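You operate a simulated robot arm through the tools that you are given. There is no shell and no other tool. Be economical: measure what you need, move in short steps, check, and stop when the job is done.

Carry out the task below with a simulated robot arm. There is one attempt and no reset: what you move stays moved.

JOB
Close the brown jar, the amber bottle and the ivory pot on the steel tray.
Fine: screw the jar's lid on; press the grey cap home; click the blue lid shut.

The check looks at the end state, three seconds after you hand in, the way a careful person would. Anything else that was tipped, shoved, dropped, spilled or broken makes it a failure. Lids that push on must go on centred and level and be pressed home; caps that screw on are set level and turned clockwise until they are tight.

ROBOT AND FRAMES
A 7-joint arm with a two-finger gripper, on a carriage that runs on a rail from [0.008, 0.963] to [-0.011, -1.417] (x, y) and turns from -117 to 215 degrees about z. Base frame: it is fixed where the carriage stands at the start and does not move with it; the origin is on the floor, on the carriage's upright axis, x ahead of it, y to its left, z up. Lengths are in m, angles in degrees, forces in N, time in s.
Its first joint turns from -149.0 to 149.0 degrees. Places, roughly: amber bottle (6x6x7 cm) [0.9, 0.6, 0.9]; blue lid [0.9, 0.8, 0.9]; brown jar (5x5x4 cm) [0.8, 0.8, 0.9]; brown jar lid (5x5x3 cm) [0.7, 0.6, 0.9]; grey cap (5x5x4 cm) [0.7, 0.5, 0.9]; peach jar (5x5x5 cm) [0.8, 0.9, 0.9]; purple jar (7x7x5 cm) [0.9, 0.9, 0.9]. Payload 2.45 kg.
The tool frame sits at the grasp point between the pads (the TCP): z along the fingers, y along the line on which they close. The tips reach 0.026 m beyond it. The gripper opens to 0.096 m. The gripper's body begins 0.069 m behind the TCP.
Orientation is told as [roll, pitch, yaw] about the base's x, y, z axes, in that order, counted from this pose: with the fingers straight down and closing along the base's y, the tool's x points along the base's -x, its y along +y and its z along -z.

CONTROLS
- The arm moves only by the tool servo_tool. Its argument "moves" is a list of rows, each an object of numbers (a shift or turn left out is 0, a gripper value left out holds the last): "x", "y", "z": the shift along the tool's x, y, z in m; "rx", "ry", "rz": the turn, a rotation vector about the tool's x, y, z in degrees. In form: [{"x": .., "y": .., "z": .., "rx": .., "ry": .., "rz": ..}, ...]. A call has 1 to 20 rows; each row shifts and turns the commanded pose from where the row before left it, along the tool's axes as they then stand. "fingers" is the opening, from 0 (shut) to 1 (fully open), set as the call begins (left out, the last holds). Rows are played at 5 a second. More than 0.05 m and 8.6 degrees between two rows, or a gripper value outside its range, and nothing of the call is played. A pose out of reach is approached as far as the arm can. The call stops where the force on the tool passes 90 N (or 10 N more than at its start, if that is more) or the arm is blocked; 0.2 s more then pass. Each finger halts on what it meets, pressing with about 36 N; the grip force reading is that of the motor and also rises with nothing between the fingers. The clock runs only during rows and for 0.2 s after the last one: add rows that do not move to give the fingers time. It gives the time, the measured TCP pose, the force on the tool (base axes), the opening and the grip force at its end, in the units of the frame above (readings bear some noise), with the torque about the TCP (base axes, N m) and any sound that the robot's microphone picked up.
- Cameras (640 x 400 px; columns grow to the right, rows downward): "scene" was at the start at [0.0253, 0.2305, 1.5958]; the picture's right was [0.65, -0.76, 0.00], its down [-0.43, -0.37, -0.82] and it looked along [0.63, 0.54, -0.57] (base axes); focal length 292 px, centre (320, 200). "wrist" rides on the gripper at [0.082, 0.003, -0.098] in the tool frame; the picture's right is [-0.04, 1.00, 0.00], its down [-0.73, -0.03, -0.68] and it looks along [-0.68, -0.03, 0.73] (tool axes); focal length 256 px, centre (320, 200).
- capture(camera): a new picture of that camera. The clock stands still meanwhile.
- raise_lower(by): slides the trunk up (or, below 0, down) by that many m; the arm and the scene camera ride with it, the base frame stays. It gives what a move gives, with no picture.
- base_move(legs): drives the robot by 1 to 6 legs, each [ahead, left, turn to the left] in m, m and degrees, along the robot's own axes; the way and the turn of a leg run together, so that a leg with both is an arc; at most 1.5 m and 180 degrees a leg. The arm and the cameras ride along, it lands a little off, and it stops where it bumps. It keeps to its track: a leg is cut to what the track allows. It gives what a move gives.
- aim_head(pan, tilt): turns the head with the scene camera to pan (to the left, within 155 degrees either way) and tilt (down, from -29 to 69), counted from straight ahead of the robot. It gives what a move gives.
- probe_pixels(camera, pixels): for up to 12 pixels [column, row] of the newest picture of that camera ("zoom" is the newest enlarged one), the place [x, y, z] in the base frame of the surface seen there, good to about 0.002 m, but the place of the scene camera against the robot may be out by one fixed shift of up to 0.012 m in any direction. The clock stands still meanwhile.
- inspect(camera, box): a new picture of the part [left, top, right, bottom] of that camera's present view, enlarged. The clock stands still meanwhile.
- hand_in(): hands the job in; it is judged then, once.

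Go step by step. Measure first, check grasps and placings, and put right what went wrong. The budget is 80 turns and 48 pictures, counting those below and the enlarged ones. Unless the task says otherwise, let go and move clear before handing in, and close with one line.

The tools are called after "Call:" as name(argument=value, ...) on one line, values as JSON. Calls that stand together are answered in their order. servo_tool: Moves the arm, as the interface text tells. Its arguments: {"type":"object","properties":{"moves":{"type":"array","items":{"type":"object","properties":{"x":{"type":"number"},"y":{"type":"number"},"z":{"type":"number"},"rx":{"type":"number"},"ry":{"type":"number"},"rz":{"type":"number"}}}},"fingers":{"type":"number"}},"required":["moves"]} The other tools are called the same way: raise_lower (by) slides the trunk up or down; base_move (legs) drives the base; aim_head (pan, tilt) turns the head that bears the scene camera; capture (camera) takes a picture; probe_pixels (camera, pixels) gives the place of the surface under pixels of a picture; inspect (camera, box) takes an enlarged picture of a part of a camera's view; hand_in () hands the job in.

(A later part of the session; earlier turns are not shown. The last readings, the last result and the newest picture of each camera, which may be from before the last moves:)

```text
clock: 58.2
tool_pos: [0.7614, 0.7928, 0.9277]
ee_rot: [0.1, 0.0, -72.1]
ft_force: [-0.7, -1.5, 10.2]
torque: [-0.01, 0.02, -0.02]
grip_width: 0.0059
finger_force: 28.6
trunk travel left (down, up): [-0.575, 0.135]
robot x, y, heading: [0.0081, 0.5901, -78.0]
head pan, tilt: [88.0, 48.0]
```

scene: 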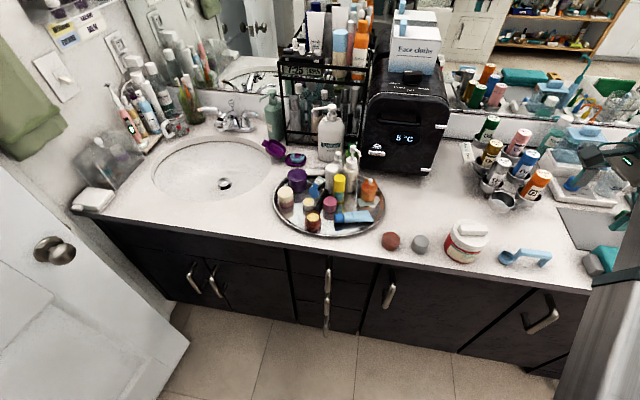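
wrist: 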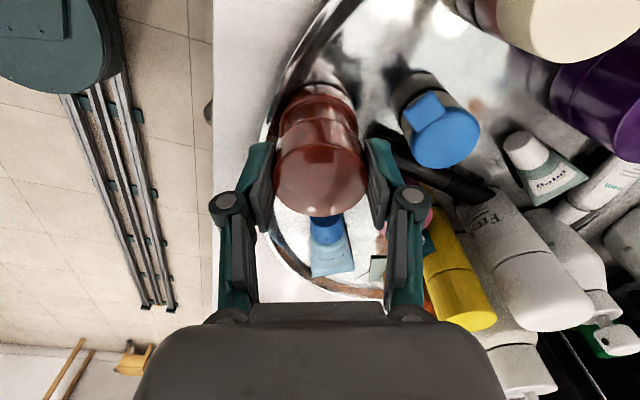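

The fingers shut on nothing (width 0.0001), so the lid dropped lower than the tips when released. I'll lift, open and look.

Call:
servo_tool(moves=[{"z": -0.02}, {"z": -0.03}, {"z": -0.02}, {}, {}], fingers=0.9)

Call:
capture(camera="wrist")

```text
clock: 59.4
tool_pos: [0.7624, 0.7908, 0.9972]
ee_rot: [0.0, 0.0, -72.0]
ft_force: [0.0, -0.5, 0.4]
torque: [0.0, 0.0, 0.0]
grip_width: 0.0864
finger_force: 0.1
trunk travel left (down, up): [-0.575, 0.135]
robot x, y, heading: [0.0018, 0.591, -78.3]
head pan, tilt: [88.0, 48.0]
```

```text
18 pictures are left
```

wrist: 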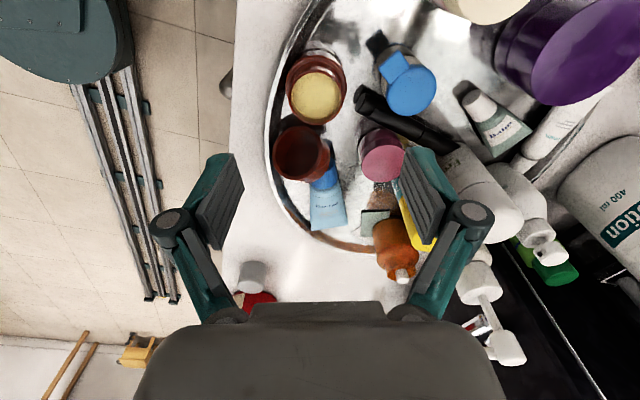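

The lid has come off the jar and now lies on the tray at (300,152). I'll enlarge to see how it lies and where the jar stands.

Call:
inspect(camera="wrist", box=[248, 40, 392, 220])

Call:
probe_pixels(camera="wrist", pixels=[[298, 152], [276, 155], [322, 155], [300, 178], [295, 130], [325, 165], [316, 95], [288, 85], [345, 85], [315, 72], [315, 122], [320, 140]])

```text
2.22 times, centred on (320, 130) of wrist
```

zoom: 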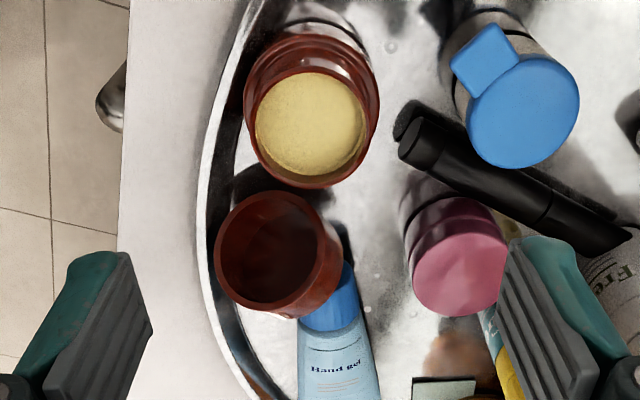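

```text
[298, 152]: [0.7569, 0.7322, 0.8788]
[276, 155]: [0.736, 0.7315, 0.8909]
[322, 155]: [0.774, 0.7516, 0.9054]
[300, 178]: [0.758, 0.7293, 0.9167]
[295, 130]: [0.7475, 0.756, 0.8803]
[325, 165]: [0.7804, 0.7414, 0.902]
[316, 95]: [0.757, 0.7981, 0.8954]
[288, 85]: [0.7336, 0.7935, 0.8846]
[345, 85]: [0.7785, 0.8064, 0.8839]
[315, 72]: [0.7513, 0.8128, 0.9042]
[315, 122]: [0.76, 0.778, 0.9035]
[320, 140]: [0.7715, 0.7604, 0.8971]
```

The lid tipped off the jar and now leans on the tube, mouth facing up at about 35° toward (-0.75,+0.66). To flip it I need a grip with the camera on the far side (yaw ≈139), so I'll rise and see if the wrist turns that far.

Call:
servo_tool(moves=[{"z": -0.05}, {"rz": -8.5}, {"rz": -8.5}, {"rz": -8.5}, {"rz": -8.5}, {"rz": -8.5}, {"rz": -8.5}, {"rz": -8.5}, {"rz": -8.5}, {"rz": -8.5}, {"rz": -8.5}, {"rz": -8.5}, {"rz": -8.5}, {"rz": -8.5}, {"rz": -8.5}, {"rz": -8.5}, {"rz": -8.5}, {"rz": -8.5}, {"rz": -8.5}, {"rz": -8.5}])

Call:
servo_tool(moves=[{"rz": -8.3}, {"rz": -8.3}, {"rz": -8.3}, {"rz": -8.3}, {"rz": -8.3}, {"rz": -8.3}, {}])

Call:
capture(camera="wrist")

```text
clock: 63.6
tool_pos: [0.7622, 0.7946, 1.0482]
ee_rot: [0.0, 0.0, 89.7]
ft_force: [-0.2, 0.2, -0.1]
torque: [-0.01, 0.0, 0.03]
grip_width: 0.0865
finger_force: 0.0
trunk travel left (down, up): [-0.575, 0.135]
robot x, y, heading: [0.0056, 0.591, -78.0]
head pan, tilt: [88.0, 48.0]
```

```text
clock: 65.2
tool_pos: [0.762, 0.7919, 1.0461]
ee_rot: [0.1, 0.0, 139.4]
ft_force: [-0.1, -0.2, 0.8]
torque: [-0.01, 0.01, -0.01]
grip_width: 0.0864
finger_force: 0.1
trunk travel left (down, up): [-0.575, 0.135]
robot x, y, heading: [0.0064, 0.5892, -78.3]
head pan, tilt: [88.0, 48.0]
```

```text
16 pictures are left
```

wrist: 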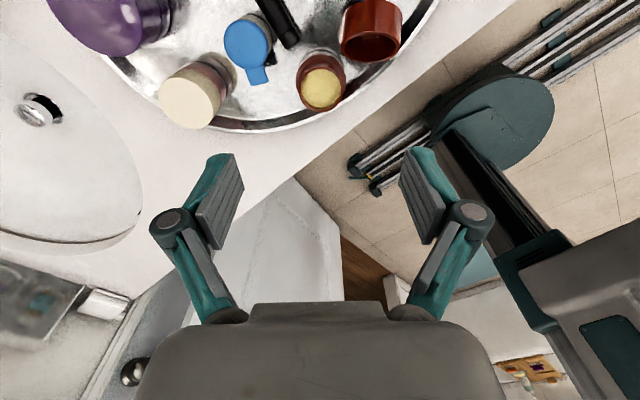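

Yaw 139 works. I'll probe the lid, tray rim and jar from this side before gripping the lid.

Call:
inspect(camera="wrist", box=[288, 0, 448, 100])

Call:
probe_pixels(camera="wrist", pixels=[[420, 35], [430, 8], [395, 80], [370, 45], [341, 40], [402, 35], [370, 62], [365, 8], [340, 20], [400, 10], [320, 90], [318, 109]])

```text
4.00 times, centred on (368, 50) of wrist
```

zoom: 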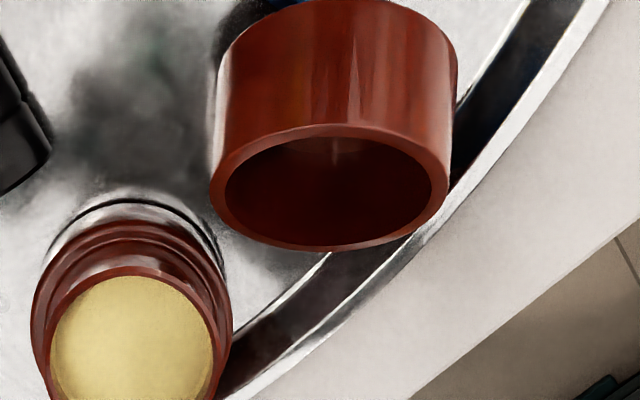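

```text
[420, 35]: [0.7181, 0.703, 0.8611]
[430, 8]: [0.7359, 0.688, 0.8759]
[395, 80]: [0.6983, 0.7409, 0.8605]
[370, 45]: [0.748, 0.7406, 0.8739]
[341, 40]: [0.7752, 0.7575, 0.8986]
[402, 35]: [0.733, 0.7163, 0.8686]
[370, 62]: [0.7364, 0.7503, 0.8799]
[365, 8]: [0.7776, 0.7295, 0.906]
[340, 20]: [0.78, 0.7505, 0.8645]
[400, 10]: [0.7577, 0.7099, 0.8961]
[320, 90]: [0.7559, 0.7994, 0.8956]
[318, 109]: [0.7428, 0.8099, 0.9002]
```

Call:
probe_pixels(camera="zoom", pixels=[[218, 195], [441, 190], [325, 245], [335, 130], [250, 150], [410, 145], [265, 230], [390, 232], [340, 60], [240, 60], [440, 60], [340, 10]])

Call:
probe_pixels(camera="zoom", pixels=[[60, 345], [215, 345], [140, 270], [95, 285], [185, 285], [290, 5], [475, 110], [560, 90], [200, 200], [30, 150]])

```text
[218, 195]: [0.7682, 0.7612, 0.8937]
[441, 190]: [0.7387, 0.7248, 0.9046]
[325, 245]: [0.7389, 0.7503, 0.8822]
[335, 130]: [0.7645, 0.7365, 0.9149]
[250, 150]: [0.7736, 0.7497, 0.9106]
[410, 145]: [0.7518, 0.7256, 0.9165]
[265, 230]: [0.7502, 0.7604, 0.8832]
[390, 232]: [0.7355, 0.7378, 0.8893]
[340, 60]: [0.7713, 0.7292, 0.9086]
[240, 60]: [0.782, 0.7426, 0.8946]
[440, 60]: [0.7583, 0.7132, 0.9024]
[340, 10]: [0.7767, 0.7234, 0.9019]
```

```text
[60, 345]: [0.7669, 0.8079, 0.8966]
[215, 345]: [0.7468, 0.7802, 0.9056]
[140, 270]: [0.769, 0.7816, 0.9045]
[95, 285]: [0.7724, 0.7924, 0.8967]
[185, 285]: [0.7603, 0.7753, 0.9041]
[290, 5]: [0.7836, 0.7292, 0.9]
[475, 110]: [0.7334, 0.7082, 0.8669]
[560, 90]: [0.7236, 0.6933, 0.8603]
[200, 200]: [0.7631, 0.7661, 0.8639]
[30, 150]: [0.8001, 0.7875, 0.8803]
```

Refined lid centre is (0.758,0.736,0.8915), mouth elevation ≈40° at azimuth ≈130°. I'll move above it at yaw 132 with a 0.070 opening, lower to TCP z 0.905 (tips clear the tray rim at 0.876) and grip.

Call:
servo_tool(moves=[{"rz": 7.4}, {"x": 0.0195, "y": 0.02}, {"x": 0.0195, "y": 0.02}, {"z": 0.04}, {"z": 0.04}, {"z": 0.03}, {"z": 0.02}, {"z": 0.011}, {}], fingers=0.74)

Call:
capture(camera="wrist")

```text
clock: 67.2
tool_pos: [0.7586, 0.7361, 0.9066]
ee_rot: [0.0, -0.1, 131.9]
ft_force: [0.1, -0.4, 1.2]
torque: [0.0, -0.02, 0.05]
grip_width: 0.071
finger_force: 0.1
trunk travel left (down, up): [-0.575, 0.135]
robot x, y, heading: [0.0046, 0.5895, -78.2]
head pan, tilt: [88.0, 48.0]
```

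```text
14 pictures are left
```

wrist: 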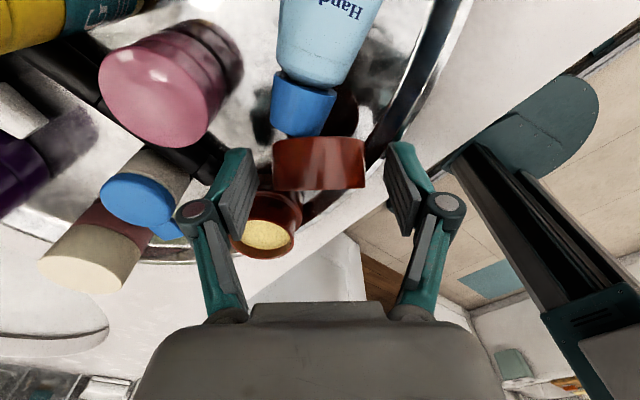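

The lid at (320,163) lies between the fingers, leaning on the tube cap. I'll grip and lift.

Call:
servo_tool(moves=[{}, {}, {}, {"z": -0.02}, {"z": -0.03}, {"z": -0.04}, {"z": -0.04}, {}], fingers=0)

Call:
capture(camera="wrist")

```text
clock: 69.0
tool_pos: [0.7584, 0.7338, 1.0356]
ee_rot: [0.1, 0.0, 132.0]
ft_force: [0.0, 0.2, -0.6]
torque: [0.0, 0.01, 0.02]
grip_width: 0.048
finger_force: 35.9
trunk travel left (down, up): [-0.575, 0.135]
robot x, y, heading: [0.0067, 0.5871, -78.2]
head pan, tilt: [88.0, 48.0]
```

```text
13 pictures are left
```

wrist: 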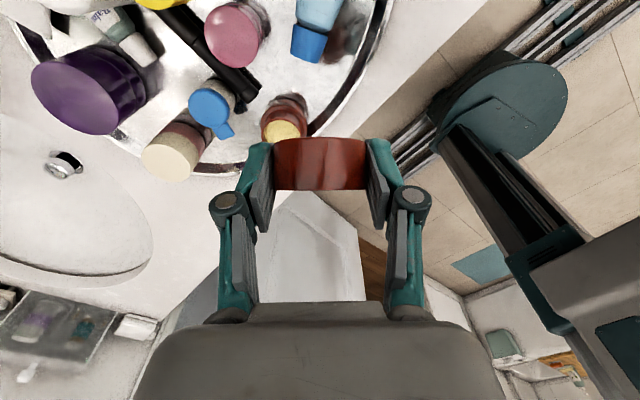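

The lid is held firmly; its mouth plane is edge-on to the camera, so still about 40° up. I'll move over the free counter near (0.72,0.60) and tilt the tool forward 64° in the air.

Call:
servo_tool(moves=[{"x": 0.0185, "y": 0.0295}, {"x": 0.0185, "y": 0.0295}, {"x": 0.0185, "y": 0.0295}, {"x": 0.0185, "y": 0.0295}, {"ry": 8}, {"ry": 8}, {"ry": 8}, {"ry": 8}, {"ry": 8}, {"ry": 8}, {"ry": 8}, {"ry": 8}, {}])

```text
clock: 71.8
tool_pos: [0.7179, 0.6042, 1.0369]
ee_rot: [0.0, 64.1, 131.9]
ft_force: [1.0, 0.3, -0.3]
torque: [0.02, 0.04, 0.04]
grip_width: 0.048
finger_force: 36.2
trunk travel left (down, up): [-0.575, 0.135]
robot x, y, heading: [0.0044, 0.5915, -78.2]
head pan, tilt: [88.0, 48.0]
```

The arm reaches 64° easily. I'll tilt to 80° (mouth about 40° down) and lower to z≈0.915, then look.

Call:
servo_tool(moves=[{"ry": 8}, {"ry": 8}, {"x": -0.025, "z": 0.0044}, {"x": -0.025, "z": 0.0044}, {"x": -0.025, "z": 0.0044}, {"x": -0.025, "z": 0.0044}, {"x": -0.02, "z": 0.0035}, {}])

Call:
capture(camera="scene")

```text
clock: 73.6
tool_pos: [0.7205, 0.6016, 0.9154]
ee_rot: [-0.1, 80.0, 131.8]
ft_force: [-0.4, -0.6, 0.1]
torque: [0.0, 0.03, -0.01]
grip_width: 0.0478
finger_force: 35.9
trunk travel left (down, up): [-0.575, 0.135]
robot x, y, heading: [0.0066, 0.5892, -78.4]
head pan, tilt: [88.0, 48.0]
```

```text
12 pictures are left
```

scene: 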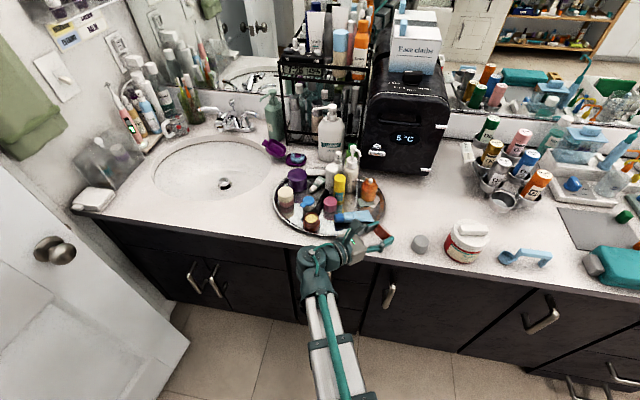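

The arm hangs clear in front of the counter and the lid is at (385,237). I'll lower in small steps toward contact.

Call:
servo_tool(moves=[{"x": -0.005, "z": 0.0009}, {"x": -0.005, "z": 0.0009}, {"x": -0.004, "z": 0.0007}, {"x": -0.003, "z": 0.0005}, {"x": -0.003, "z": 0.0005}, {"x": -0.002, "z": 0.0003}, {}])

Call:
inspect(camera="scene", box=[328, 205, 440, 275])

```text
clock: 75.2
tool_pos: [0.7196, 0.6032, 0.8903]
ee_rot: [0.1, 80.1, 132.0]
ft_force: [0.5, 0.1, -0.5]
torque: [0.0, 0.02, 0.02]
grip_width: 0.048
finger_force: 35.7
trunk travel left (down, up): [-0.575, 0.135]
robot x, y, heading: [0.0043, 0.5886, -78.2]
head pan, tilt: [88.0, 48.0]
```

```text
5.71 times, centred on (384, 240) of scene
```

zoom: 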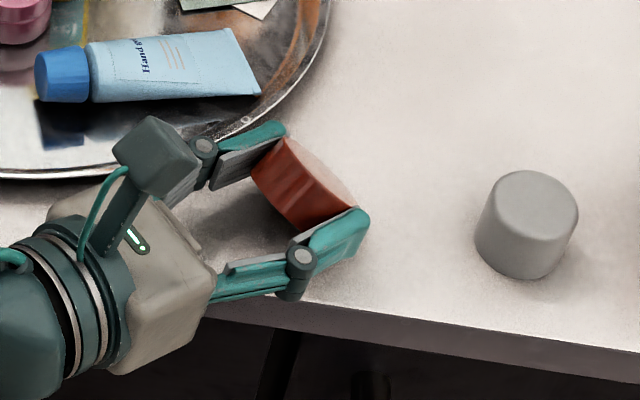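

The lid's top now faces up and forward, with the rim just above the counter. I'll lower to contact, then release wide so it settles mouth-down.

Call:
servo_tool(moves=[{"x": -0.0015, "z": 0.0003}, {"x": -0.0015, "z": 0.0003}, {"x": -0.001, "z": 0.0002}, {}])

```text
clock: 76.2
tool_pos: [0.719, 0.6027, 0.8871]
ee_rot: [0.0, 80.2, 131.7]
ft_force: [1.5, -0.1, 5.6]
torque: [-0.11, -0.1, -0.02]
grip_width: 0.0479
finger_force: 36.5
trunk travel left (down, up): [-0.575, 0.135]
robot x, y, heading: [0.0051, 0.5886, -78.2]
head pan, tilt: [88.0, 48.0]
```

Contact at 5.6 N. I'll open fully and wait.

Call:
servo_tool(moves=[{}, {}, {}, {}, {}], fingers=0.9)

Call:
inspect(camera="scene", box=[328, 205, 440, 275])

```text
clock: 77.4
tool_pos: [0.7193, 0.6037, 0.8871]
ee_rot: [0.0, 80.1, 131.9]
ft_force: [-1.8, -3.0, -0.9]
torque: [-0.05, 0.07, -0.05]
grip_width: 0.0843
finger_force: 0.1
trunk travel left (down, up): [-0.575, 0.135]
robot x, y, heading: [0.0043, 0.5834, -77.8]
head pan, tilt: [88.0, 48.0]
```

```text
5.71 times, centred on (384, 240) of scene
```

zoom: 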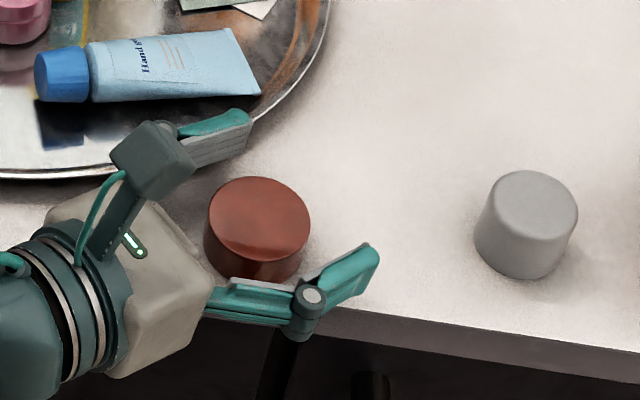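

The lid dropped flat, mouth-down. I'll lift straight up, then bring the tool back to vertical.

Call:
servo_tool(moves=[{"x": 0.01, "z": -0.0018}, {"x": 0.02, "z": -0.0035}, {"x": 0.03, "z": -0.0053}, {"x": 0.035, "z": -0.0062}, {"x": 0.03, "z": -0.0053}, {"ry": -8}, {"ry": -8}, {"ry": -8}, {"ry": -8}, {"ry": -8}, {"ry": -8}, {"ry": -8}, {"ry": -8}, {"ry": -8}, {"ry": -8}, {}], fingers=0.82)

Call:
probe_pixels(camera="zoom", pixels=[[258, 217], [210, 217], [308, 217], [258, 180], [258, 255]])

Call:
capture(camera="wrist")

```text
clock: 80.8
tool_pos: [0.7194, 0.6045, 1.0151]
ee_rot: [0.1, -0.1, 131.9]
ft_force: [0.3, 0.8, -0.1]
torque: [-0.02, 0.02, -0.06]
grip_width: 0.079
finger_force: 0.1
trunk travel left (down, up): [-0.575, 0.135]
robot x, y, heading: [0.0078, 0.5907, -78.2]
head pan, tilt: [88.0, 48.0]
```

```text
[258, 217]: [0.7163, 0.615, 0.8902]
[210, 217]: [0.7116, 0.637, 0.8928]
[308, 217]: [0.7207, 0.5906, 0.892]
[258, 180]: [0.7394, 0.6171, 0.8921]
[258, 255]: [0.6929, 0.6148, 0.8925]
```

```text
9 pictures are left
```

wrist: 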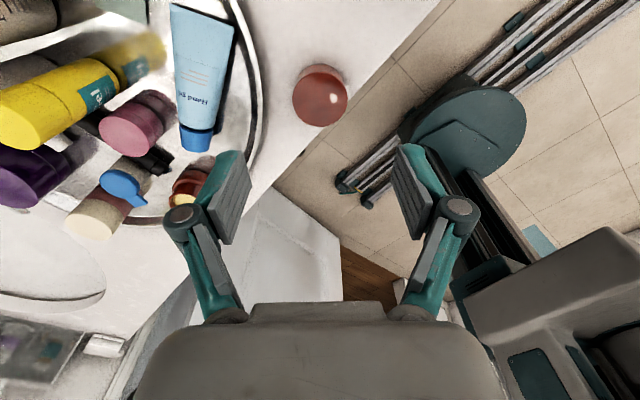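

I'll probe the lid's edges from the wrist picture, and the jar from the last scene picture.

Call:
probe_pixels(camera="wrist", pixels=[[320, 99], [294, 97], [346, 97], [320, 79], [320, 124], [305, 115], [335, 115], [300, 85], [341, 85], [176, 198], [190, 200]])

Call:
probe_pixels(camera="scene", pixels=[[312, 219], [306, 217], [319, 217], [312, 213], [312, 223], [305, 219], [320, 219]])

```text
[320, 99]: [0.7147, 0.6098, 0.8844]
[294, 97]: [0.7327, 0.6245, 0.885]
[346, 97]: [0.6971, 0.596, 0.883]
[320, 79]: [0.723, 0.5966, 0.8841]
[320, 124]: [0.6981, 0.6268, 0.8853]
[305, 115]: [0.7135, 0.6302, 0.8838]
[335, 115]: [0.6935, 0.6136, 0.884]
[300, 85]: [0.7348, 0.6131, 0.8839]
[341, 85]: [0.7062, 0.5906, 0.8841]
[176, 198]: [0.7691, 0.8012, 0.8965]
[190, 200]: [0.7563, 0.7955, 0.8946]
```

```text
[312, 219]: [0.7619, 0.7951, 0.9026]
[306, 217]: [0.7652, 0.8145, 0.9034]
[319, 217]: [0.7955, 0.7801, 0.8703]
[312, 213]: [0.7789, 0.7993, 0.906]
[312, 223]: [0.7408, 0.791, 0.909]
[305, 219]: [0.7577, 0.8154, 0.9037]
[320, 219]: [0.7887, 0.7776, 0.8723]
```

Lid centre ≈ (0.7128,0.6117), top 0.884, with about 2 cm finger clearance to the tray. I'll descend to z 0.889, grip and lift, staying at yaw 132 to give a long clockwise stroke.

Call:
servo_tool(moves=[{"x": -0.0098}, {"z": 0.03}, {"z": 0.04}, {"z": 0.03}, {"z": 0.02}, {"z": 0.006}, {}], fingers=0.7)

Call:
servo_tool(moves=[{}, {}, {}, {"z": -0.03}, {"z": -0.03}, {"z": -0.03}, {}], fingers=0)

```text
clock: 82.4
tool_pos: [0.7126, 0.609, 0.8869]
ee_rot: [0.0, -0.1, 131.9]
ft_force: [-0.4, -0.3, -0.2]
torque: [-0.01, -0.02, 0.0]
grip_width: 0.067
finger_force: 0.0
trunk travel left (down, up): [-0.575, 0.135]
robot x, y, heading: [0.0018, 0.588, -78.3]
head pan, tilt: [88.0, 48.0]
```

```text
clock: 84.0
tool_pos: [0.7123, 0.6071, 0.9768]
ee_rot: [0.1, -0.1, 131.9]
ft_force: [-0.1, 0.3, 0.4]
torque: [0.02, 0.0, 0.01]
grip_width: 0.0479
finger_force: 35.8
trunk travel left (down, up): [-0.575, 0.135]
robot x, y, heading: [0.0053, 0.5886, -78.1]
head pan, tilt: [88.0, 48.0]
```

Gripped at 0.0479. I'll carry it above the jar and take a picture to align both centres.

Call:
servo_tool(moves=[{"x": -0.02166, "y": -0.03194}, {"x": -0.02166, "y": -0.03194}, {"x": -0.02166, "y": -0.03194}, {"x": -0.02166, "y": -0.03194}, {"x": -0.02166, "y": -0.03194}, {}])

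Call:
capture(camera="wrist")

```text
clock: 85.4
tool_pos: [0.7582, 0.7974, 0.9787]
ee_rot: [0.0, 0.1, 131.9]
ft_force: [0.2, 0.0, 0.3]
torque: [0.0, 0.0, 0.02]
grip_width: 0.0479
finger_force: 35.8
trunk travel left (down, up): [-0.575, 0.135]
robot x, y, heading: [0.0049, 0.587, -78.1]
head pan, tilt: [88.0, 48.0]
```

```text
8 pictures are left
```

wrist: 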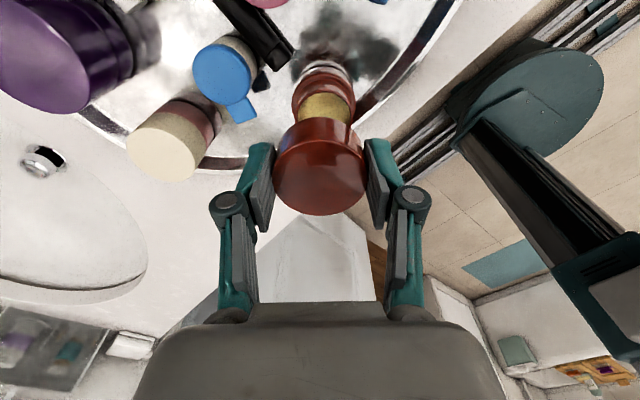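

Call:
probe_pixels(camera="wrist", pixels=[[326, 93], [298, 112], [354, 112], [308, 97], [345, 98], [300, 106], [352, 105], [326, 91], [326, 96], [354, 118], [298, 118]])

Call:
probe_pixels(camera="wrist", pixels=[[276, 172], [365, 172], [321, 213], [321, 172], [321, 137], [290, 200], [350, 200], [282, 155], [360, 155]])

```text
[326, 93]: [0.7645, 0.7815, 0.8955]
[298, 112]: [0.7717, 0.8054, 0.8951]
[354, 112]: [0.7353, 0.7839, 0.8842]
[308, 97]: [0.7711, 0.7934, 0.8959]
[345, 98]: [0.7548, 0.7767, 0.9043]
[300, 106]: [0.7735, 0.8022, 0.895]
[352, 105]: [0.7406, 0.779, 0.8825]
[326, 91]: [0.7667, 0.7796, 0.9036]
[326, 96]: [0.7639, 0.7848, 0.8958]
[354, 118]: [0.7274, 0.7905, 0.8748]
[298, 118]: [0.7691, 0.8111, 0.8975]
```

```text
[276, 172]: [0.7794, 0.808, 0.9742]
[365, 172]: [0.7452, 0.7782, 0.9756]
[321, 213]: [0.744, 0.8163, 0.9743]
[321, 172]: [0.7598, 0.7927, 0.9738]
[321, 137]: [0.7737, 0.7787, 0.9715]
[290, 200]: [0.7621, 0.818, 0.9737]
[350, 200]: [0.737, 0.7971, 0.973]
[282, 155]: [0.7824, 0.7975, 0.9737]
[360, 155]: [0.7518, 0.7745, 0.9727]
```

Lid centre (0.7589,0.7975), jar centre ≈ (0.757,0.796): a 2.3 mm shift along tool y is needed. I'll shift and lower to light contact.

Call:
servo_tool(moves=[{"y": 0.0023}, {"z": 0.02}, {"z": 0.02}, {"z": 0.004}, {"z": 0.001}, {"z": 0.001}, {"z": 0.001}, {}])

```text
clock: 87.2
tool_pos: [0.7573, 0.7952, 0.9316]
ee_rot: [0.1, 0.0, 131.9]
ft_force: [-0.3, 0.3, -0.6]
torque: [0.0, 0.02, 0.0]
grip_width: 0.0479
finger_force: 36.0
trunk travel left (down, up): [-0.575, 0.135]
robot x, y, heading: [0.0075, 0.5872, -78.1]
head pan, tilt: [88.0, 48.0]
```

Call:
servo_tool(moves=[{"z": 0.001}, {"z": 0.001}, {"z": 0.001}, {}])

```text
clock: 88.2
tool_pos: [0.7563, 0.7964, 0.9309]
ee_rot: [-0.3, 0.0, 131.8]
ft_force: [4.7, -2.8, 22.8]
torque: [-0.39, -0.43, 0.04]
grip_width: 0.0479
finger_force: 36.4
trunk travel left (down, up): [-0.575, 0.135]
robot x, y, heading: [0.0083, 0.5907, -77.9]
head pan, tilt: [88.0, 48.0]
```

The contact torque puts the touch point at (+13,-14) mm from the axis, and the side force pushes the same way. The lid must shift toward +x,-y, which is tool +x. I'll lift 2.5 mm, shift 1.2 mm and lower again.

Call:
servo_tool(moves=[{"z": -0.003}, {"x": 0.0012}, {"z": 0.001}, {"z": 0.001}, {"z": 0.001}, {}])

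```text
clock: 89.6
tool_pos: [0.7559, 0.7961, 0.93]
ee_rot: [-0.1, 0.0, 131.9]
ft_force: [-1.2, 3.4, 19.0]
torque: [-0.16, -0.22, 0.01]
grip_width: 0.0477
finger_force: 36.0
trunk travel left (down, up): [-0.575, 0.135]
robot x, y, heading: [0.0071, 0.5906, -78.2]
head pan, tilt: [88.0, 48.0]
```

It sits 1 mm lower with smaller side loads, and the touch point is probably the thread start. I'll turn clockwise 72° with light feed and check.

Call:
servo_tool(moves=[{"rz": 8}, {"rz": 8}, {"rz": 8}, {"rz": 8}, {"rz": 8}, {"rz": 8}, {"rz": 8}, {"rz": 8}, {"rz": 8}, {}])

```text
clock: 91.8
tool_pos: [0.7572, 0.7951, 0.9308]
ee_rot: [-0.1, 0.1, 59.8]
ft_force: [6.5, -6.0, 16.5]
torque: [-0.39, -0.12, 0.1]
grip_width: 0.0473
finger_force: 35.8
trunk travel left (down, up): [-0.575, 0.135]
robot x, y, heading: [0.0047, 0.59, -78.3]
head pan, tilt: [88.0, 48.0]
```

The load turns with the lid, as a thread lug would, but a steady side force (+6.5,-6) N says the lid should move about 1 mm toward +x,-y. I'll shift that and keep turning with slight feed.

Call:
servo_tool(moves=[{"x": 0.00026, "y": -0.00096}, {"rz": 8, "z": 0.0002}, {"rz": 8, "z": 0.0002}, {"rz": 8, "z": 0.0002}, {"rz": 8, "z": 0.0002}, {"rz": 8, "z": 0.0002}, {"rz": 8, "z": 0.0002}, {"rz": 8, "z": 0.0002}, {"rz": 8, "z": 0.0002}, {}])

```text
clock: 94.0
tool_pos: [0.7576, 0.7937, 0.9294]
ee_rot: [0.1, 0.0, -4.2]
ft_force: [5.6, -10.1, 30.2]
torque: [-0.5, 0.34, 0.15]
grip_width: 0.0478
finger_force: 36.9
trunk travel left (down, up): [-0.575, 0.135]
robot x, y, heading: [0.0057, 0.5901, -78.5]
head pan, tilt: [88.0, 48.0]
```

The touch point stays on the -y and tool +x side, so the lid wall is riding on the rim and has not dropped over the neck. I'll lift, turn back to yaw 132, shift toward tool +x and retry.

Call:
servo_tool(moves=[{"z": -0.007}, {"rz": -8}, {"rz": -8}, {"rz": -8}, {"rz": -8}, {"rz": -8}, {"rz": -8}, {"rz": -8}, {"rz": -8}, {"rz": -8}, {"rz": -8}, {"rz": -8}, {"rz": -8}, {"rz": -8}, {"rz": -8}, {"rz": -8}, {"rz": -8}, {"rz": -8}, {}])

Call:
capture(camera="wrist")

```text
clock: 98.0
tool_pos: [0.7586, 0.7943, 0.9346]
ee_rot: [0.1, 0.1, 132.0]
ft_force: [-0.1, -0.7, -0.9]
torque: [0.01, 0.02, 0.0]
grip_width: 0.0477
finger_force: 36.1
trunk travel left (down, up): [-0.575, 0.135]
robot x, y, heading: [0.002, 0.5881, -78.3]
head pan, tilt: [88.0, 48.0]
```

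```text
7 pictures are left
```

wrist: 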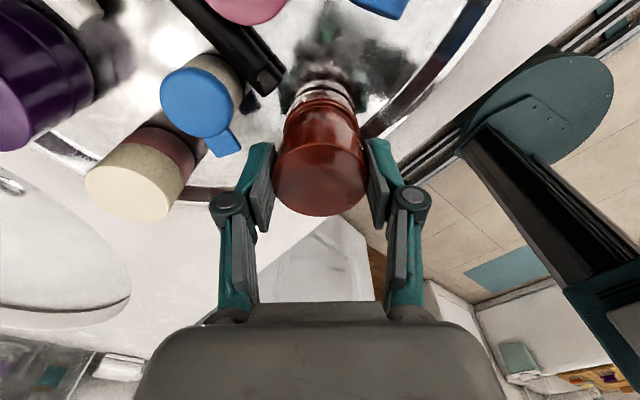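

Call:
probe_pixels(camera="wrist", pixels=[[321, 103], [305, 106], [338, 106], [290, 118], [353, 118], [321, 113], [321, 125], [321, 135], [300, 112], [344, 112]])

Call:
inspect(camera="wrist", box=[264, 80, 376, 150])

```text
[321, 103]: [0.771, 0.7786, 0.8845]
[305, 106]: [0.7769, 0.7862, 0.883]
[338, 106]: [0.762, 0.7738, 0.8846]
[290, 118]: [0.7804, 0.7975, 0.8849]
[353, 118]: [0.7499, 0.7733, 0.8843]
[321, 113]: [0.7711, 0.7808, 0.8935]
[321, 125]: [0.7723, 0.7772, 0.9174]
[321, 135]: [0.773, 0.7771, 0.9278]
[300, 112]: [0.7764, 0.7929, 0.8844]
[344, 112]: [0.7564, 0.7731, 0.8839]
```

```text
5.71 times, centred on (320, 115) of wrist
```

zoom: 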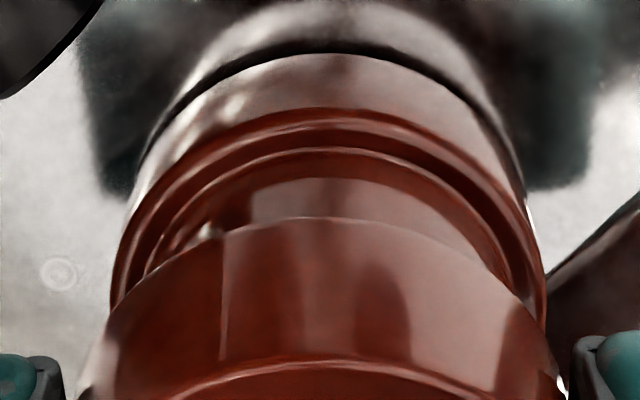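

The close view shows neck and lid aligned within about 1 mm, with the jar slightly further along tool +x. I'll add 0.6 mm and lower.

Call:
servo_tool(moves=[{"x": 0.0006}, {"z": 0.002}, {"z": 0.001}, {"z": 0.001}, {"z": 0.001}, {"z": 0.001}, {}])

```text
clock: 99.6
tool_pos: [0.7605, 0.7933, 0.9301]
ee_rot: [-0.1, 0.1, 131.8]
ft_force: [1.8, -0.1, 13.2]
torque: [0.18, 0.21, -0.04]
grip_width: 0.0478
finger_force: 36.1
trunk travel left (down, up): [-0.575, 0.135]
robot x, y, heading: [0.0046, 0.5938, -78.0]
head pan, tilt: [88.0, 48.0]
```

The touch point flipped to the opposite side, so the best position is in between. I'll go back 0.8 mm.

Call:
servo_tool(moves=[{"z": -0.003}, {"x": -0.0008}, {"z": 0.001}, {"z": 0.001}, {"z": 0.001}, {"z": 0.001}, {}])

```text
clock: 101.2
tool_pos: [0.7596, 0.7962, 0.9266]
ee_rot: [-0.1, -0.1, 131.8]
ft_force: [-0.5, -1.2, -0.1]
torque: [-0.01, 0.0, -0.02]
grip_width: 0.0478
finger_force: 36.4
trunk travel left (down, up): [-0.575, 0.135]
robot x, y, heading: [0.0011, 0.5911, -78.5]
head pan, tilt: [88.0, 48.0]
```

It dropped over the neck: z 0.9266 with no force. I'll lower until it meets the thread.

Call:
servo_tool(moves=[{"z": 0.001}, {"z": 0.001}, {"z": 0.001}, {"z": 0.001}, {}])

```text
clock: 102.4
tool_pos: [0.7589, 0.796, 0.9234]
ee_rot: [-0.1, 0.0, 131.8]
ft_force: [-0.6, 0.8, -0.2]
torque: [-0.01, 0.0, 0.0]
grip_width: 0.0478
finger_force: 35.9
trunk travel left (down, up): [-0.575, 0.135]
robot x, y, heading: [0.0053, 0.5882, -78.2]
head pan, tilt: [88.0, 48.0]
```

Call:
servo_tool(moves=[{"z": 0.001}, {"z": 0.001}, {"z": 0.001}, {"z": 0.001}, {}])

```text
clock: 103.6
tool_pos: [0.7594, 0.7945, 0.9189]
ee_rot: [-0.1, 0.1, 131.9]
ft_force: [0.0, 0.7, -0.2]
torque: [-0.02, 0.01, 0.01]
grip_width: 0.0475
finger_force: 36.0
trunk travel left (down, up): [-0.575, 0.135]
robot x, y, heading: [0.0075, 0.5886, -78.1]
head pan, tilt: [88.0, 48.0]
```

Call:
servo_tool(moves=[{"z": 0.001}, {"z": 0.001}, {"z": 0.001}, {}])

```text
clock: 104.6
tool_pos: [0.7589, 0.7953, 0.9164]
ee_rot: [0.0, -0.1, 131.9]
ft_force: [-0.3, 0.4, -1.5]
torque: [0.01, -0.01, 0.02]
grip_width: 0.0475
finger_force: 36.3
trunk travel left (down, up): [-0.575, 0.135]
robot x, y, heading: [0.0055, 0.5879, -78.0]
head pan, tilt: [88.0, 48.0]
```

Still free at z 0.9164. I'll now turn clockwise 152° with a small feed.

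Call:
servo_tool(moves=[{"rz": 8, "z": 0.0003}, {"rz": 8, "z": 0.0003}, {"rz": 8, "z": 0.0002}, {"rz": 8, "z": 0.0002}, {"rz": 8, "z": 0.0002}, {"rz": 8, "z": 0.0002}, {"rz": 8, "z": 0.0002}, {"rz": 8, "z": 0.0002}, {"rz": 8, "z": 0.0001}, {"rz": 8, "z": 0.0001}, {"rz": 8, "z": 0.0001}, {"rz": 8, "z": 0.0001}, {"rz": 8, "z": 0.0001}, {"rz": 8, "z": 0.0001}, {"rz": 8, "z": 0.0001}, {"rz": 8, "z": 0.0001}, {"rz": 8, "z": 0.0001}, {"rz": 8, "z": 0.0001}, {"rz": 8, "z": 0.0001}, {}])

```text
clock: 108.8
tool_pos: [0.759, 0.7959, 0.9145]
ee_rot: [0.0, 0.1, -20.2]
ft_force: [0.8, 0.4, -0.3]
torque: [-0.02, -0.02, 0.0]
grip_width: 0.0479
finger_force: 36.0
trunk travel left (down, up): [-0.575, 0.135]
robot x, y, heading: [0.0072, 0.5879, -78.3]
head pan, tilt: [88.0, 48.0]
```

Call:
servo_tool(moves=[{"rz": 8, "z": 0.0004}, {"rz": 8, "z": 0.0004}, {"rz": 8, "z": 0.0004}, {"rz": 8, "z": 0.0003}, {"rz": 8, "z": 0.0003}, {"rz": 8, "z": 0.0003}, {"rz": 8, "z": 0.0003}, {"rz": 8, "z": 0.0003}, {}])

```text
clock: 110.8
tool_pos: [0.758, 0.796, 0.9109]
ee_rot: [0.3, 0.0, -84.3]
ft_force: [2.3, -1.5, 13.4]
torque: [-0.38, 0.12, -0.02]
grip_width: 0.0478
finger_force: 36.4
trunk travel left (down, up): [-0.575, 0.135]
robot x, y, heading: [0.006, 0.5902, -78.2]
head pan, tilt: [88.0, 48.0]
```

Contact at z 0.9109, so the lid is fully over the neck, 2 cm below first contact. There's no twist resistance yet, so I'll release, rewind 210° and re-grip slightly higher.

Call:
servo_tool(moves=[{}, {"z": -0.002}, {"rz": -8.4}, {"rz": -8.4}, {"rz": -8.4}, {"rz": -8.4}, {"rz": -8.4}, {"rz": -8.4}, {"rz": -8.4}, {"rz": -8.4}, {"rz": -8.4}, {"rz": -8.4}, {"rz": -8.4}, {"rz": -8.4}, {"rz": -8.4}, {"rz": -8.4}, {"rz": -8.4}, {"rz": -8.4}, {"rz": -8.4}, {"rz": -8.4}], fingers=0.68)

Call:
servo_tool(moves=[{"rz": -8.2}, {"rz": -8.2}, {"rz": -8.2}, {"rz": -8.2}, {"rz": -8.2}, {"rz": -8.2}, {"rz": -8.2}, {"rz": -8.2}, {}])

Call:
servo_tool(moves=[{}, {}, {}], fingers=0)

```text
clock: 115.0
tool_pos: [0.7596, 0.7958, 0.9123]
ee_rot: [0.1, -0.1, 67.3]
ft_force: [0.5, -0.1, -0.4]
torque: [0.02, -0.03, 0.03]
grip_width: 0.0655
finger_force: 0.1
trunk travel left (down, up): [-0.575, 0.135]
robot x, y, heading: [0.007, 0.5922, -78.4]
head pan, tilt: [88.0, 48.0]
```

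```text
clock: 117.0
tool_pos: [0.7586, 0.794, 0.9127]
ee_rot: [0.0, 0.0, 132.8]
ft_force: [-0.2, -0.2, -0.3]
torque: [-0.01, -0.02, 0.01]
grip_width: 0.0653
finger_force: 0.0
trunk travel left (down, up): [-0.575, 0.135]
robot x, y, heading: [0.0043, 0.588, -78.2]
head pan, tilt: [88.0, 48.0]
```

```text
clock: 117.8
tool_pos: [0.76, 0.7956, 0.9124]
ee_rot: [0.0, 0.0, 132.7]
ft_force: [0.7, 0.0, 1.6]
torque: [-0.01, 0.04, 0.02]
grip_width: 0.0474
finger_force: 36.2
trunk travel left (down, up): [-0.575, 0.135]
robot x, y, heading: [0.0042, 0.5869, -78.0]
head pan, tilt: [88.0, 48.0]
```

The lid is still on and gripped at 0.0474. I'll turn clockwise again with a light push.

Call:
servo_tool(moves=[{"rz": 8, "z": 0.0005}, {"rz": 8, "z": 0.0003}, {"rz": 8, "z": 0.0001}, {"rz": 8, "z": 0.0001}, {"rz": 8, "z": 0.0001}, {"rz": 8, "z": 0.0001}, {"rz": 8}, {"rz": 8}, {"rz": 8}, {"rz": 8}, {"rz": 8}, {"rz": 8}, {"rz": 8}, {"rz": 8}, {"rz": 8}, {"rz": 8}, {"rz": 8}, {"rz": 8}, {"rz": 8}, {}])

Call:
servo_tool(moves=[{"rz": 8}, {"rz": 8}, {"rz": 8}, {"rz": 8}, {"rz": 8}, {"rz": 8}, {"rz": 8}, {"rz": 8}, {}])

```text
clock: 122.0
tool_pos: [0.7576, 0.7958, 0.9125]
ee_rot: [0.0, -0.1, -19.5]
ft_force: [-0.8, 0.2, 13.2]
torque: [-0.01, 0.03, 0.05]
grip_width: 0.0479
finger_force: 36.0
trunk travel left (down, up): [-0.575, 0.135]
robot x, y, heading: [0.0057, 0.5904, -77.9]
head pan, tilt: [88.0, 48.0]
```

```text
clock: 124.0
tool_pos: [0.7591, 0.7943, 0.9111]
ee_rot: [0.0, 0.0, -83.4]
ft_force: [1.2, 0.4, 10.8]
torque: [-0.02, -0.05, 0.04]
grip_width: 0.0478
finger_force: 36.2
trunk travel left (down, up): [-0.575, 0.135]
robot x, y, heading: [0.0066, 0.5865, -78.1]
head pan, tilt: [88.0, 48.0]
```

The load is now symmetric with slight twist friction (0.05 N m) but not tight yet. Another full stroke with a bit more push.

Call:
servo_tool(moves=[{}, {"z": -0.0005}, {"rz": -8.4}, {"rz": -8.4}, {"rz": -8.4}, {"rz": -8.4}, {"rz": -8.4}, {"rz": -8.4}, {"rz": -8.4}, {"rz": -8.4}, {"rz": -8.4}, {"rz": -8.4}, {"rz": -8.4}, {"rz": -8.4}, {"rz": -8.4}, {"rz": -8.4}, {"rz": -8.4}, {"rz": -8.4}, {"rz": -8.4}, {"rz": -8.4}], fingers=0.68)

Call:
servo_tool(moves=[{"rz": -8.2}, {"rz": -8.2}, {"rz": -8.2}, {"rz": -8.2}, {"rz": -8.2}, {"rz": -8.2}, {"rz": -8.2}, {"rz": -8.2}, {}])

Call:
servo_tool(moves=[{}, {}, {}], fingers=0)

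Call:
servo_tool(moves=[{"rz": 8, "z": 0.0005}, {"rz": 8, "z": 0.0003}, {"rz": 8, "z": 0.0002}, {"rz": 8, "z": 0.0001}, {"rz": 8, "z": 0.0001}, {"rz": 8, "z": 0.0001}, {"rz": 8}, {"rz": 8}, {"rz": 8}, {"rz": 8}, {"rz": 8}, {"rz": 8}, {"rz": 8}, {"rz": 8}, {"rz": 8}, {"rz": 8}, {"rz": 8}, {"rz": 8}, {"rz": 8}, {}])

Call:
servo_tool(moves=[{"rz": 8}, {"rz": 8}, {"rz": 8}, {"rz": 8}, {"rz": 8}, {"rz": 8}, {"rz": 8}, {"rz": 8}, {}])

```text
clock: 128.2
tool_pos: [0.7591, 0.795, 0.9112]
ee_rot: [0.0, 0.1, 68.1]
ft_force: [0.1, 1.1, -0.8]
torque: [0.01, 0.02, 0.01]
grip_width: 0.0651
finger_force: 0.0
trunk travel left (down, up): [-0.575, 0.135]
robot x, y, heading: [0.0063, 0.5874, -78.2]
head pan, tilt: [88.0, 48.0]
```

```text
clock: 130.2
tool_pos: [0.7589, 0.7934, 0.9111]
ee_rot: [0.0, 0.0, 133.6]
ft_force: [-0.3, -0.1, -0.2]
torque: [0.01, -0.02, -0.02]
grip_width: 0.0651
finger_force: 0.0
trunk travel left (down, up): [-0.575, 0.135]
robot x, y, heading: [0.0041, 0.5884, -78.4]
head pan, tilt: [88.0, 48.0]
```

```text
clock: 131.0
tool_pos: [0.7574, 0.7949, 0.9116]
ee_rot: [0.0, -0.1, 133.5]
ft_force: [0.7, -0.6, 1.3]
torque: [0.02, 0.06, -0.01]
grip_width: 0.0478
finger_force: 35.6
trunk travel left (down, up): [-0.575, 0.135]
robot x, y, heading: [0.0025, 0.5885, -78.2]
head pan, tilt: [88.0, 48.0]
```

```text
clock: 135.2
tool_pos: [0.7593, 0.7939, 0.9113]
ee_rot: [0.0, 0.0, -18.6]
ft_force: [0.2, -1.0, 7.9]
torque: [-0.04, 0.01, 0.01]
grip_width: 0.0479
finger_force: 36.5
trunk travel left (down, up): [-0.575, 0.135]
robot x, y, heading: [0.0081, 0.5899, -78.2]
head pan, tilt: [88.0, 48.0]
```

```text
clock: 137.2
tool_pos: [0.7591, 0.7958, 0.9102]
ee_rot: [0.1, 0.0, -82.7]
ft_force: [0.0, -0.2, 10.0]
torque: [-0.02, 0.03, 0.06]
grip_width: 0.0478
finger_force: 36.2
trunk travel left (down, up): [-0.575, 0.135]
robot x, y, heading: [0.0055, 0.5896, -78.0]
head pan, tilt: [88.0, 48.0]
```

The axial force stays at 10 N while the grip goes lower, so the lid seems to be threading down. I'll take an enlarged view of the gap.

Call:
inspect(camera="wrist", box=[256, 70, 384, 150])

```text
5.00 times, centred on (320, 110) of wrist
```

zoom: 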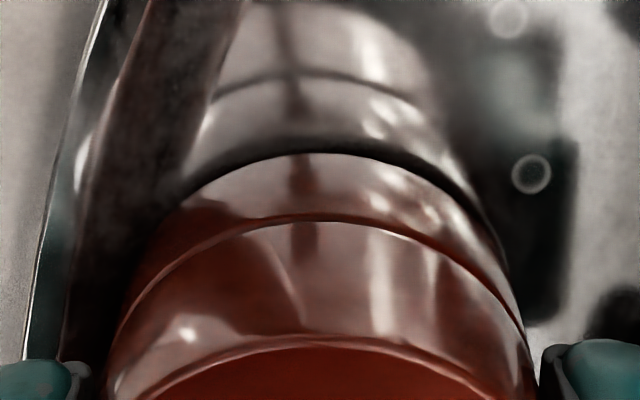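

Call:
probe_pixels(camera="zoom", pixels=[[310, 228], [310, 208], [310, 218], [310, 340], [310, 380], [170, 270], [170, 250], [480, 270], [480, 250]])

Call:
servo_tool(moves=[{}, {"z": -0.0003}, {"rz": -8.4}, {"rz": -8.4}, {"rz": -8.4}, {"rz": -8.4}, {"rz": -8.4}, {"rz": -8.4}, {"rz": -8.4}, {"rz": -8.4}, {"rz": -8.4}, {"rz": -8.4}, {"rz": -8.4}, {"rz": -8.4}, {"rz": -8.4}, {"rz": -8.4}, {"rz": -8.4}, {"rz": -8.4}, {"rz": -8.4}, {"rz": -8.4}], fingers=0.68)

Call:
servo_tool(moves=[{"rz": -8.2}, {"rz": -8.2}, {"rz": -8.2}, {"rz": -8.2}, {"rz": -8.2}, {"rz": -8.2}, {"rz": -8.2}, {"rz": -8.2}, {}])

Call:
servo_tool(moves=[{}, {}, {}], fingers=0)

Call:
servo_tool(moves=[{"rz": 8, "z": 0.0005}, {"rz": 8, "z": 0.0003}, {"rz": 8, "z": 0.0002}, {"rz": 8, "z": 0.0001}, {"rz": 8, "z": 0.0001}, {"rz": 8, "z": 0.0001}, {"rz": 8}, {"rz": 8}, {"rz": 8}, {"rz": 8}, {"rz": 8}, {"rz": 8}, {"rz": 8}, {"rz": 8}, {"rz": 8}, {"rz": 8}, {"rz": 8}, {"rz": 8}, {"rz": 8}, {}])

Call:
servo_tool(moves=[{"rz": 8}, {"rz": 8}, {"rz": 8}, {"rz": 8}, {"rz": 8}, {"rz": 8}, {"rz": 8}, {"rz": 8}, {}])

```text
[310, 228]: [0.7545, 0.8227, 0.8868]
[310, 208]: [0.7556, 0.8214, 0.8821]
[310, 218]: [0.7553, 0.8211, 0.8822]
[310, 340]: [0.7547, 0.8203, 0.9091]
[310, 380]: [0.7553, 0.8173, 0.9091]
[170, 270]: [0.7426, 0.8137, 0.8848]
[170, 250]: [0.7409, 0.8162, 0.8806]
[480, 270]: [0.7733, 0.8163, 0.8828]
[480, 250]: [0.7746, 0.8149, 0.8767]
```

```text
clock: 141.4
tool_pos: [0.7597, 0.7958, 0.9115]
ee_rot: [0.0, 0.0, 68.7]
ft_force: [-1.0, -0.8, -0.7]
torque: [0.01, 0.0, -0.02]
grip_width: 0.0649
finger_force: 0.0
trunk travel left (down, up): [-0.575, 0.135]
robot x, y, heading: [0.0026, 0.5881, -78.3]
head pan, tilt: [88.0, 48.0]
```

```text
clock: 143.4
tool_pos: [0.7591, 0.7943, 0.9102]
ee_rot: [0.0, 0.0, 134.3]
ft_force: [-0.7, 0.5, -0.5]
torque: [0.0, 0.01, 0.07]
grip_width: 0.0653
finger_force: 0.0
trunk travel left (down, up): [-0.575, 0.135]
robot x, y, heading: [0.0047, 0.5875, -78.5]
head pan, tilt: [88.0, 48.0]
```

```text
clock: 144.2
tool_pos: [0.7594, 0.7947, 0.9098]
ee_rot: [0.0, 0.2, 134.3]
ft_force: [-0.1, -0.6, 1.5]
torque: [0.01, -0.02, 0.02]
grip_width: 0.048
finger_force: 36.0
trunk travel left (down, up): [-0.575, 0.135]
robot x, y, heading: [0.0049, 0.5859, -78.4]
head pan, tilt: [88.0, 48.0]
```

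```text
clock: 148.4
tool_pos: [0.7583, 0.7945, 0.9084]
ee_rot: [0.0, 0.0, -17.8]
ft_force: [0.2, 0.3, 6.8]
torque: [-0.02, 0.02, 0.03]
grip_width: 0.048
finger_force: 35.8
trunk travel left (down, up): [-0.575, 0.135]
robot x, y, heading: [0.0059, 0.5876, -78.4]
head pan, tilt: [88.0, 48.0]
```

```text
clock: 150.4
tool_pos: [0.7586, 0.7947, 0.9099]
ee_rot: [0.0, 0.0, -81.7]
ft_force: [-0.1, 0.2, 4.6]
torque: [0.02, -0.01, 0.02]
grip_width: 0.0477
finger_force: 36.3
trunk travel left (down, up): [-0.575, 0.135]
robot x, y, heading: [0.0038, 0.5876, -77.9]
head pan, tilt: [88.0, 48.0]
```

The lid is coming down about 1 mm per stroke and the axial force is falling, so the thread is engaged. I'll do another stroke, gripping 2 mm higher so the tips clear the shoulder.

Call:
servo_tool(moves=[{}, {"z": -0.003}, {"rz": -8.4}, {"rz": -8.4}, {"rz": -8.4}, {"rz": -8.4}, {"rz": -8.4}, {"rz": -8.4}, {"rz": -8.4}, {"rz": -8.4}, {"rz": -8.4}, {"rz": -8.4}, {"rz": -8.4}, {"rz": -8.4}, {"rz": -8.4}, {"rz": -8.4}, {"rz": -8.4}, {"rz": -8.4}, {"rz": -8.4}, {"rz": -8.4}], fingers=0.68)

Call:
servo_tool(moves=[{"rz": -8.2}, {"rz": -8.2}, {"rz": -8.2}, {"rz": -8.2}, {"rz": -8.2}, {"rz": -8.2}, {"rz": -8.2}, {"rz": -8.2}, {}])

Call:
servo_tool(moves=[{}, {}, {}], fingers=0)

Call:
servo_tool(moves=[{"rz": 8, "z": 0.0005}, {"rz": 8, "z": 0.0003}, {"rz": 8, "z": 0.0002}, {"rz": 8, "z": 0.0001}, {"rz": 8, "z": 0.0001}, {"rz": 8, "z": 0.0001}, {"rz": 8}, {"rz": 8}, {"rz": 8}, {"rz": 8}, {"rz": 8}, {"rz": 8}, {"rz": 8}, {"rz": 8}, {"rz": 8}, {"rz": 8}, {"rz": 8}, {"rz": 8}, {"rz": 8}, {}])

Call:
servo_tool(moves=[{"rz": 8}, {"rz": 8}, {"rz": 8}, {"rz": 8}, {"rz": 8}, {"rz": 8}, {"rz": 8}, {"rz": 8}, {}])

```text
clock: 154.6
tool_pos: [0.7578, 0.7951, 0.9134]
ee_rot: [-0.1, 0.1, 69.8]
ft_force: [-0.2, 0.1, 0.0]
torque: [0.0, 0.01, 0.02]
grip_width: 0.0651
finger_force: 0.0
trunk travel left (down, up): [-0.575, 0.135]
robot x, y, heading: [0.0057, 0.5869, -78.4]
head pan, tilt: [88.0, 48.0]
```

```text
clock: 156.6
tool_pos: [0.7599, 0.795, 0.9123]
ee_rot: [0.1, 0.0, 135.1]
ft_force: [1.1, 0.3, 0.7]
torque: [0.01, -0.03, 0.0]
grip_width: 0.0653
finger_force: 0.0
trunk travel left (down, up): [-0.575, 0.135]
robot x, y, heading: [0.0044, 0.5858, -78.2]
head pan, tilt: [88.0, 48.0]
```

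```text
clock: 157.4
tool_pos: [0.7591, 0.7957, 0.9127]
ee_rot: [-0.1, 0.0, 135.2]
ft_force: [-0.5, 0.8, 2.0]
torque: [-0.03, 0.01, 0.0]
grip_width: 0.0471
finger_force: 36.2
trunk travel left (down, up): [-0.575, 0.135]
robot x, y, heading: [0.0074, 0.5874, -78.4]
head pan, tilt: [88.0, 48.0]
```

```text
clock: 161.6
tool_pos: [0.7588, 0.7947, 0.9121]
ee_rot: [0.0, 0.0, -17.0]
ft_force: [0.0, -1.1, 4.8]
torque: [-0.03, 0.04, 0.01]
grip_width: 0.0468
finger_force: 36.0
trunk travel left (down, up): [-0.575, 0.135]
robot x, y, heading: [0.0043, 0.5885, -78.1]
head pan, tilt: [88.0, 48.0]
```

```text
clock: 163.6
tool_pos: [0.759, 0.7948, 0.9122]
ee_rot: [0.1, 0.0, -80.9]
ft_force: [0.5, 0.4, 5.8]
torque: [0.0, -0.02, 0.0]
grip_width: 0.0469
finger_force: 35.7
trunk travel left (down, up): [-0.575, 0.135]
robot x, y, heading: [0.0055, 0.5924, -78.5]
head pan, tilt: [88.0, 48.0]
```

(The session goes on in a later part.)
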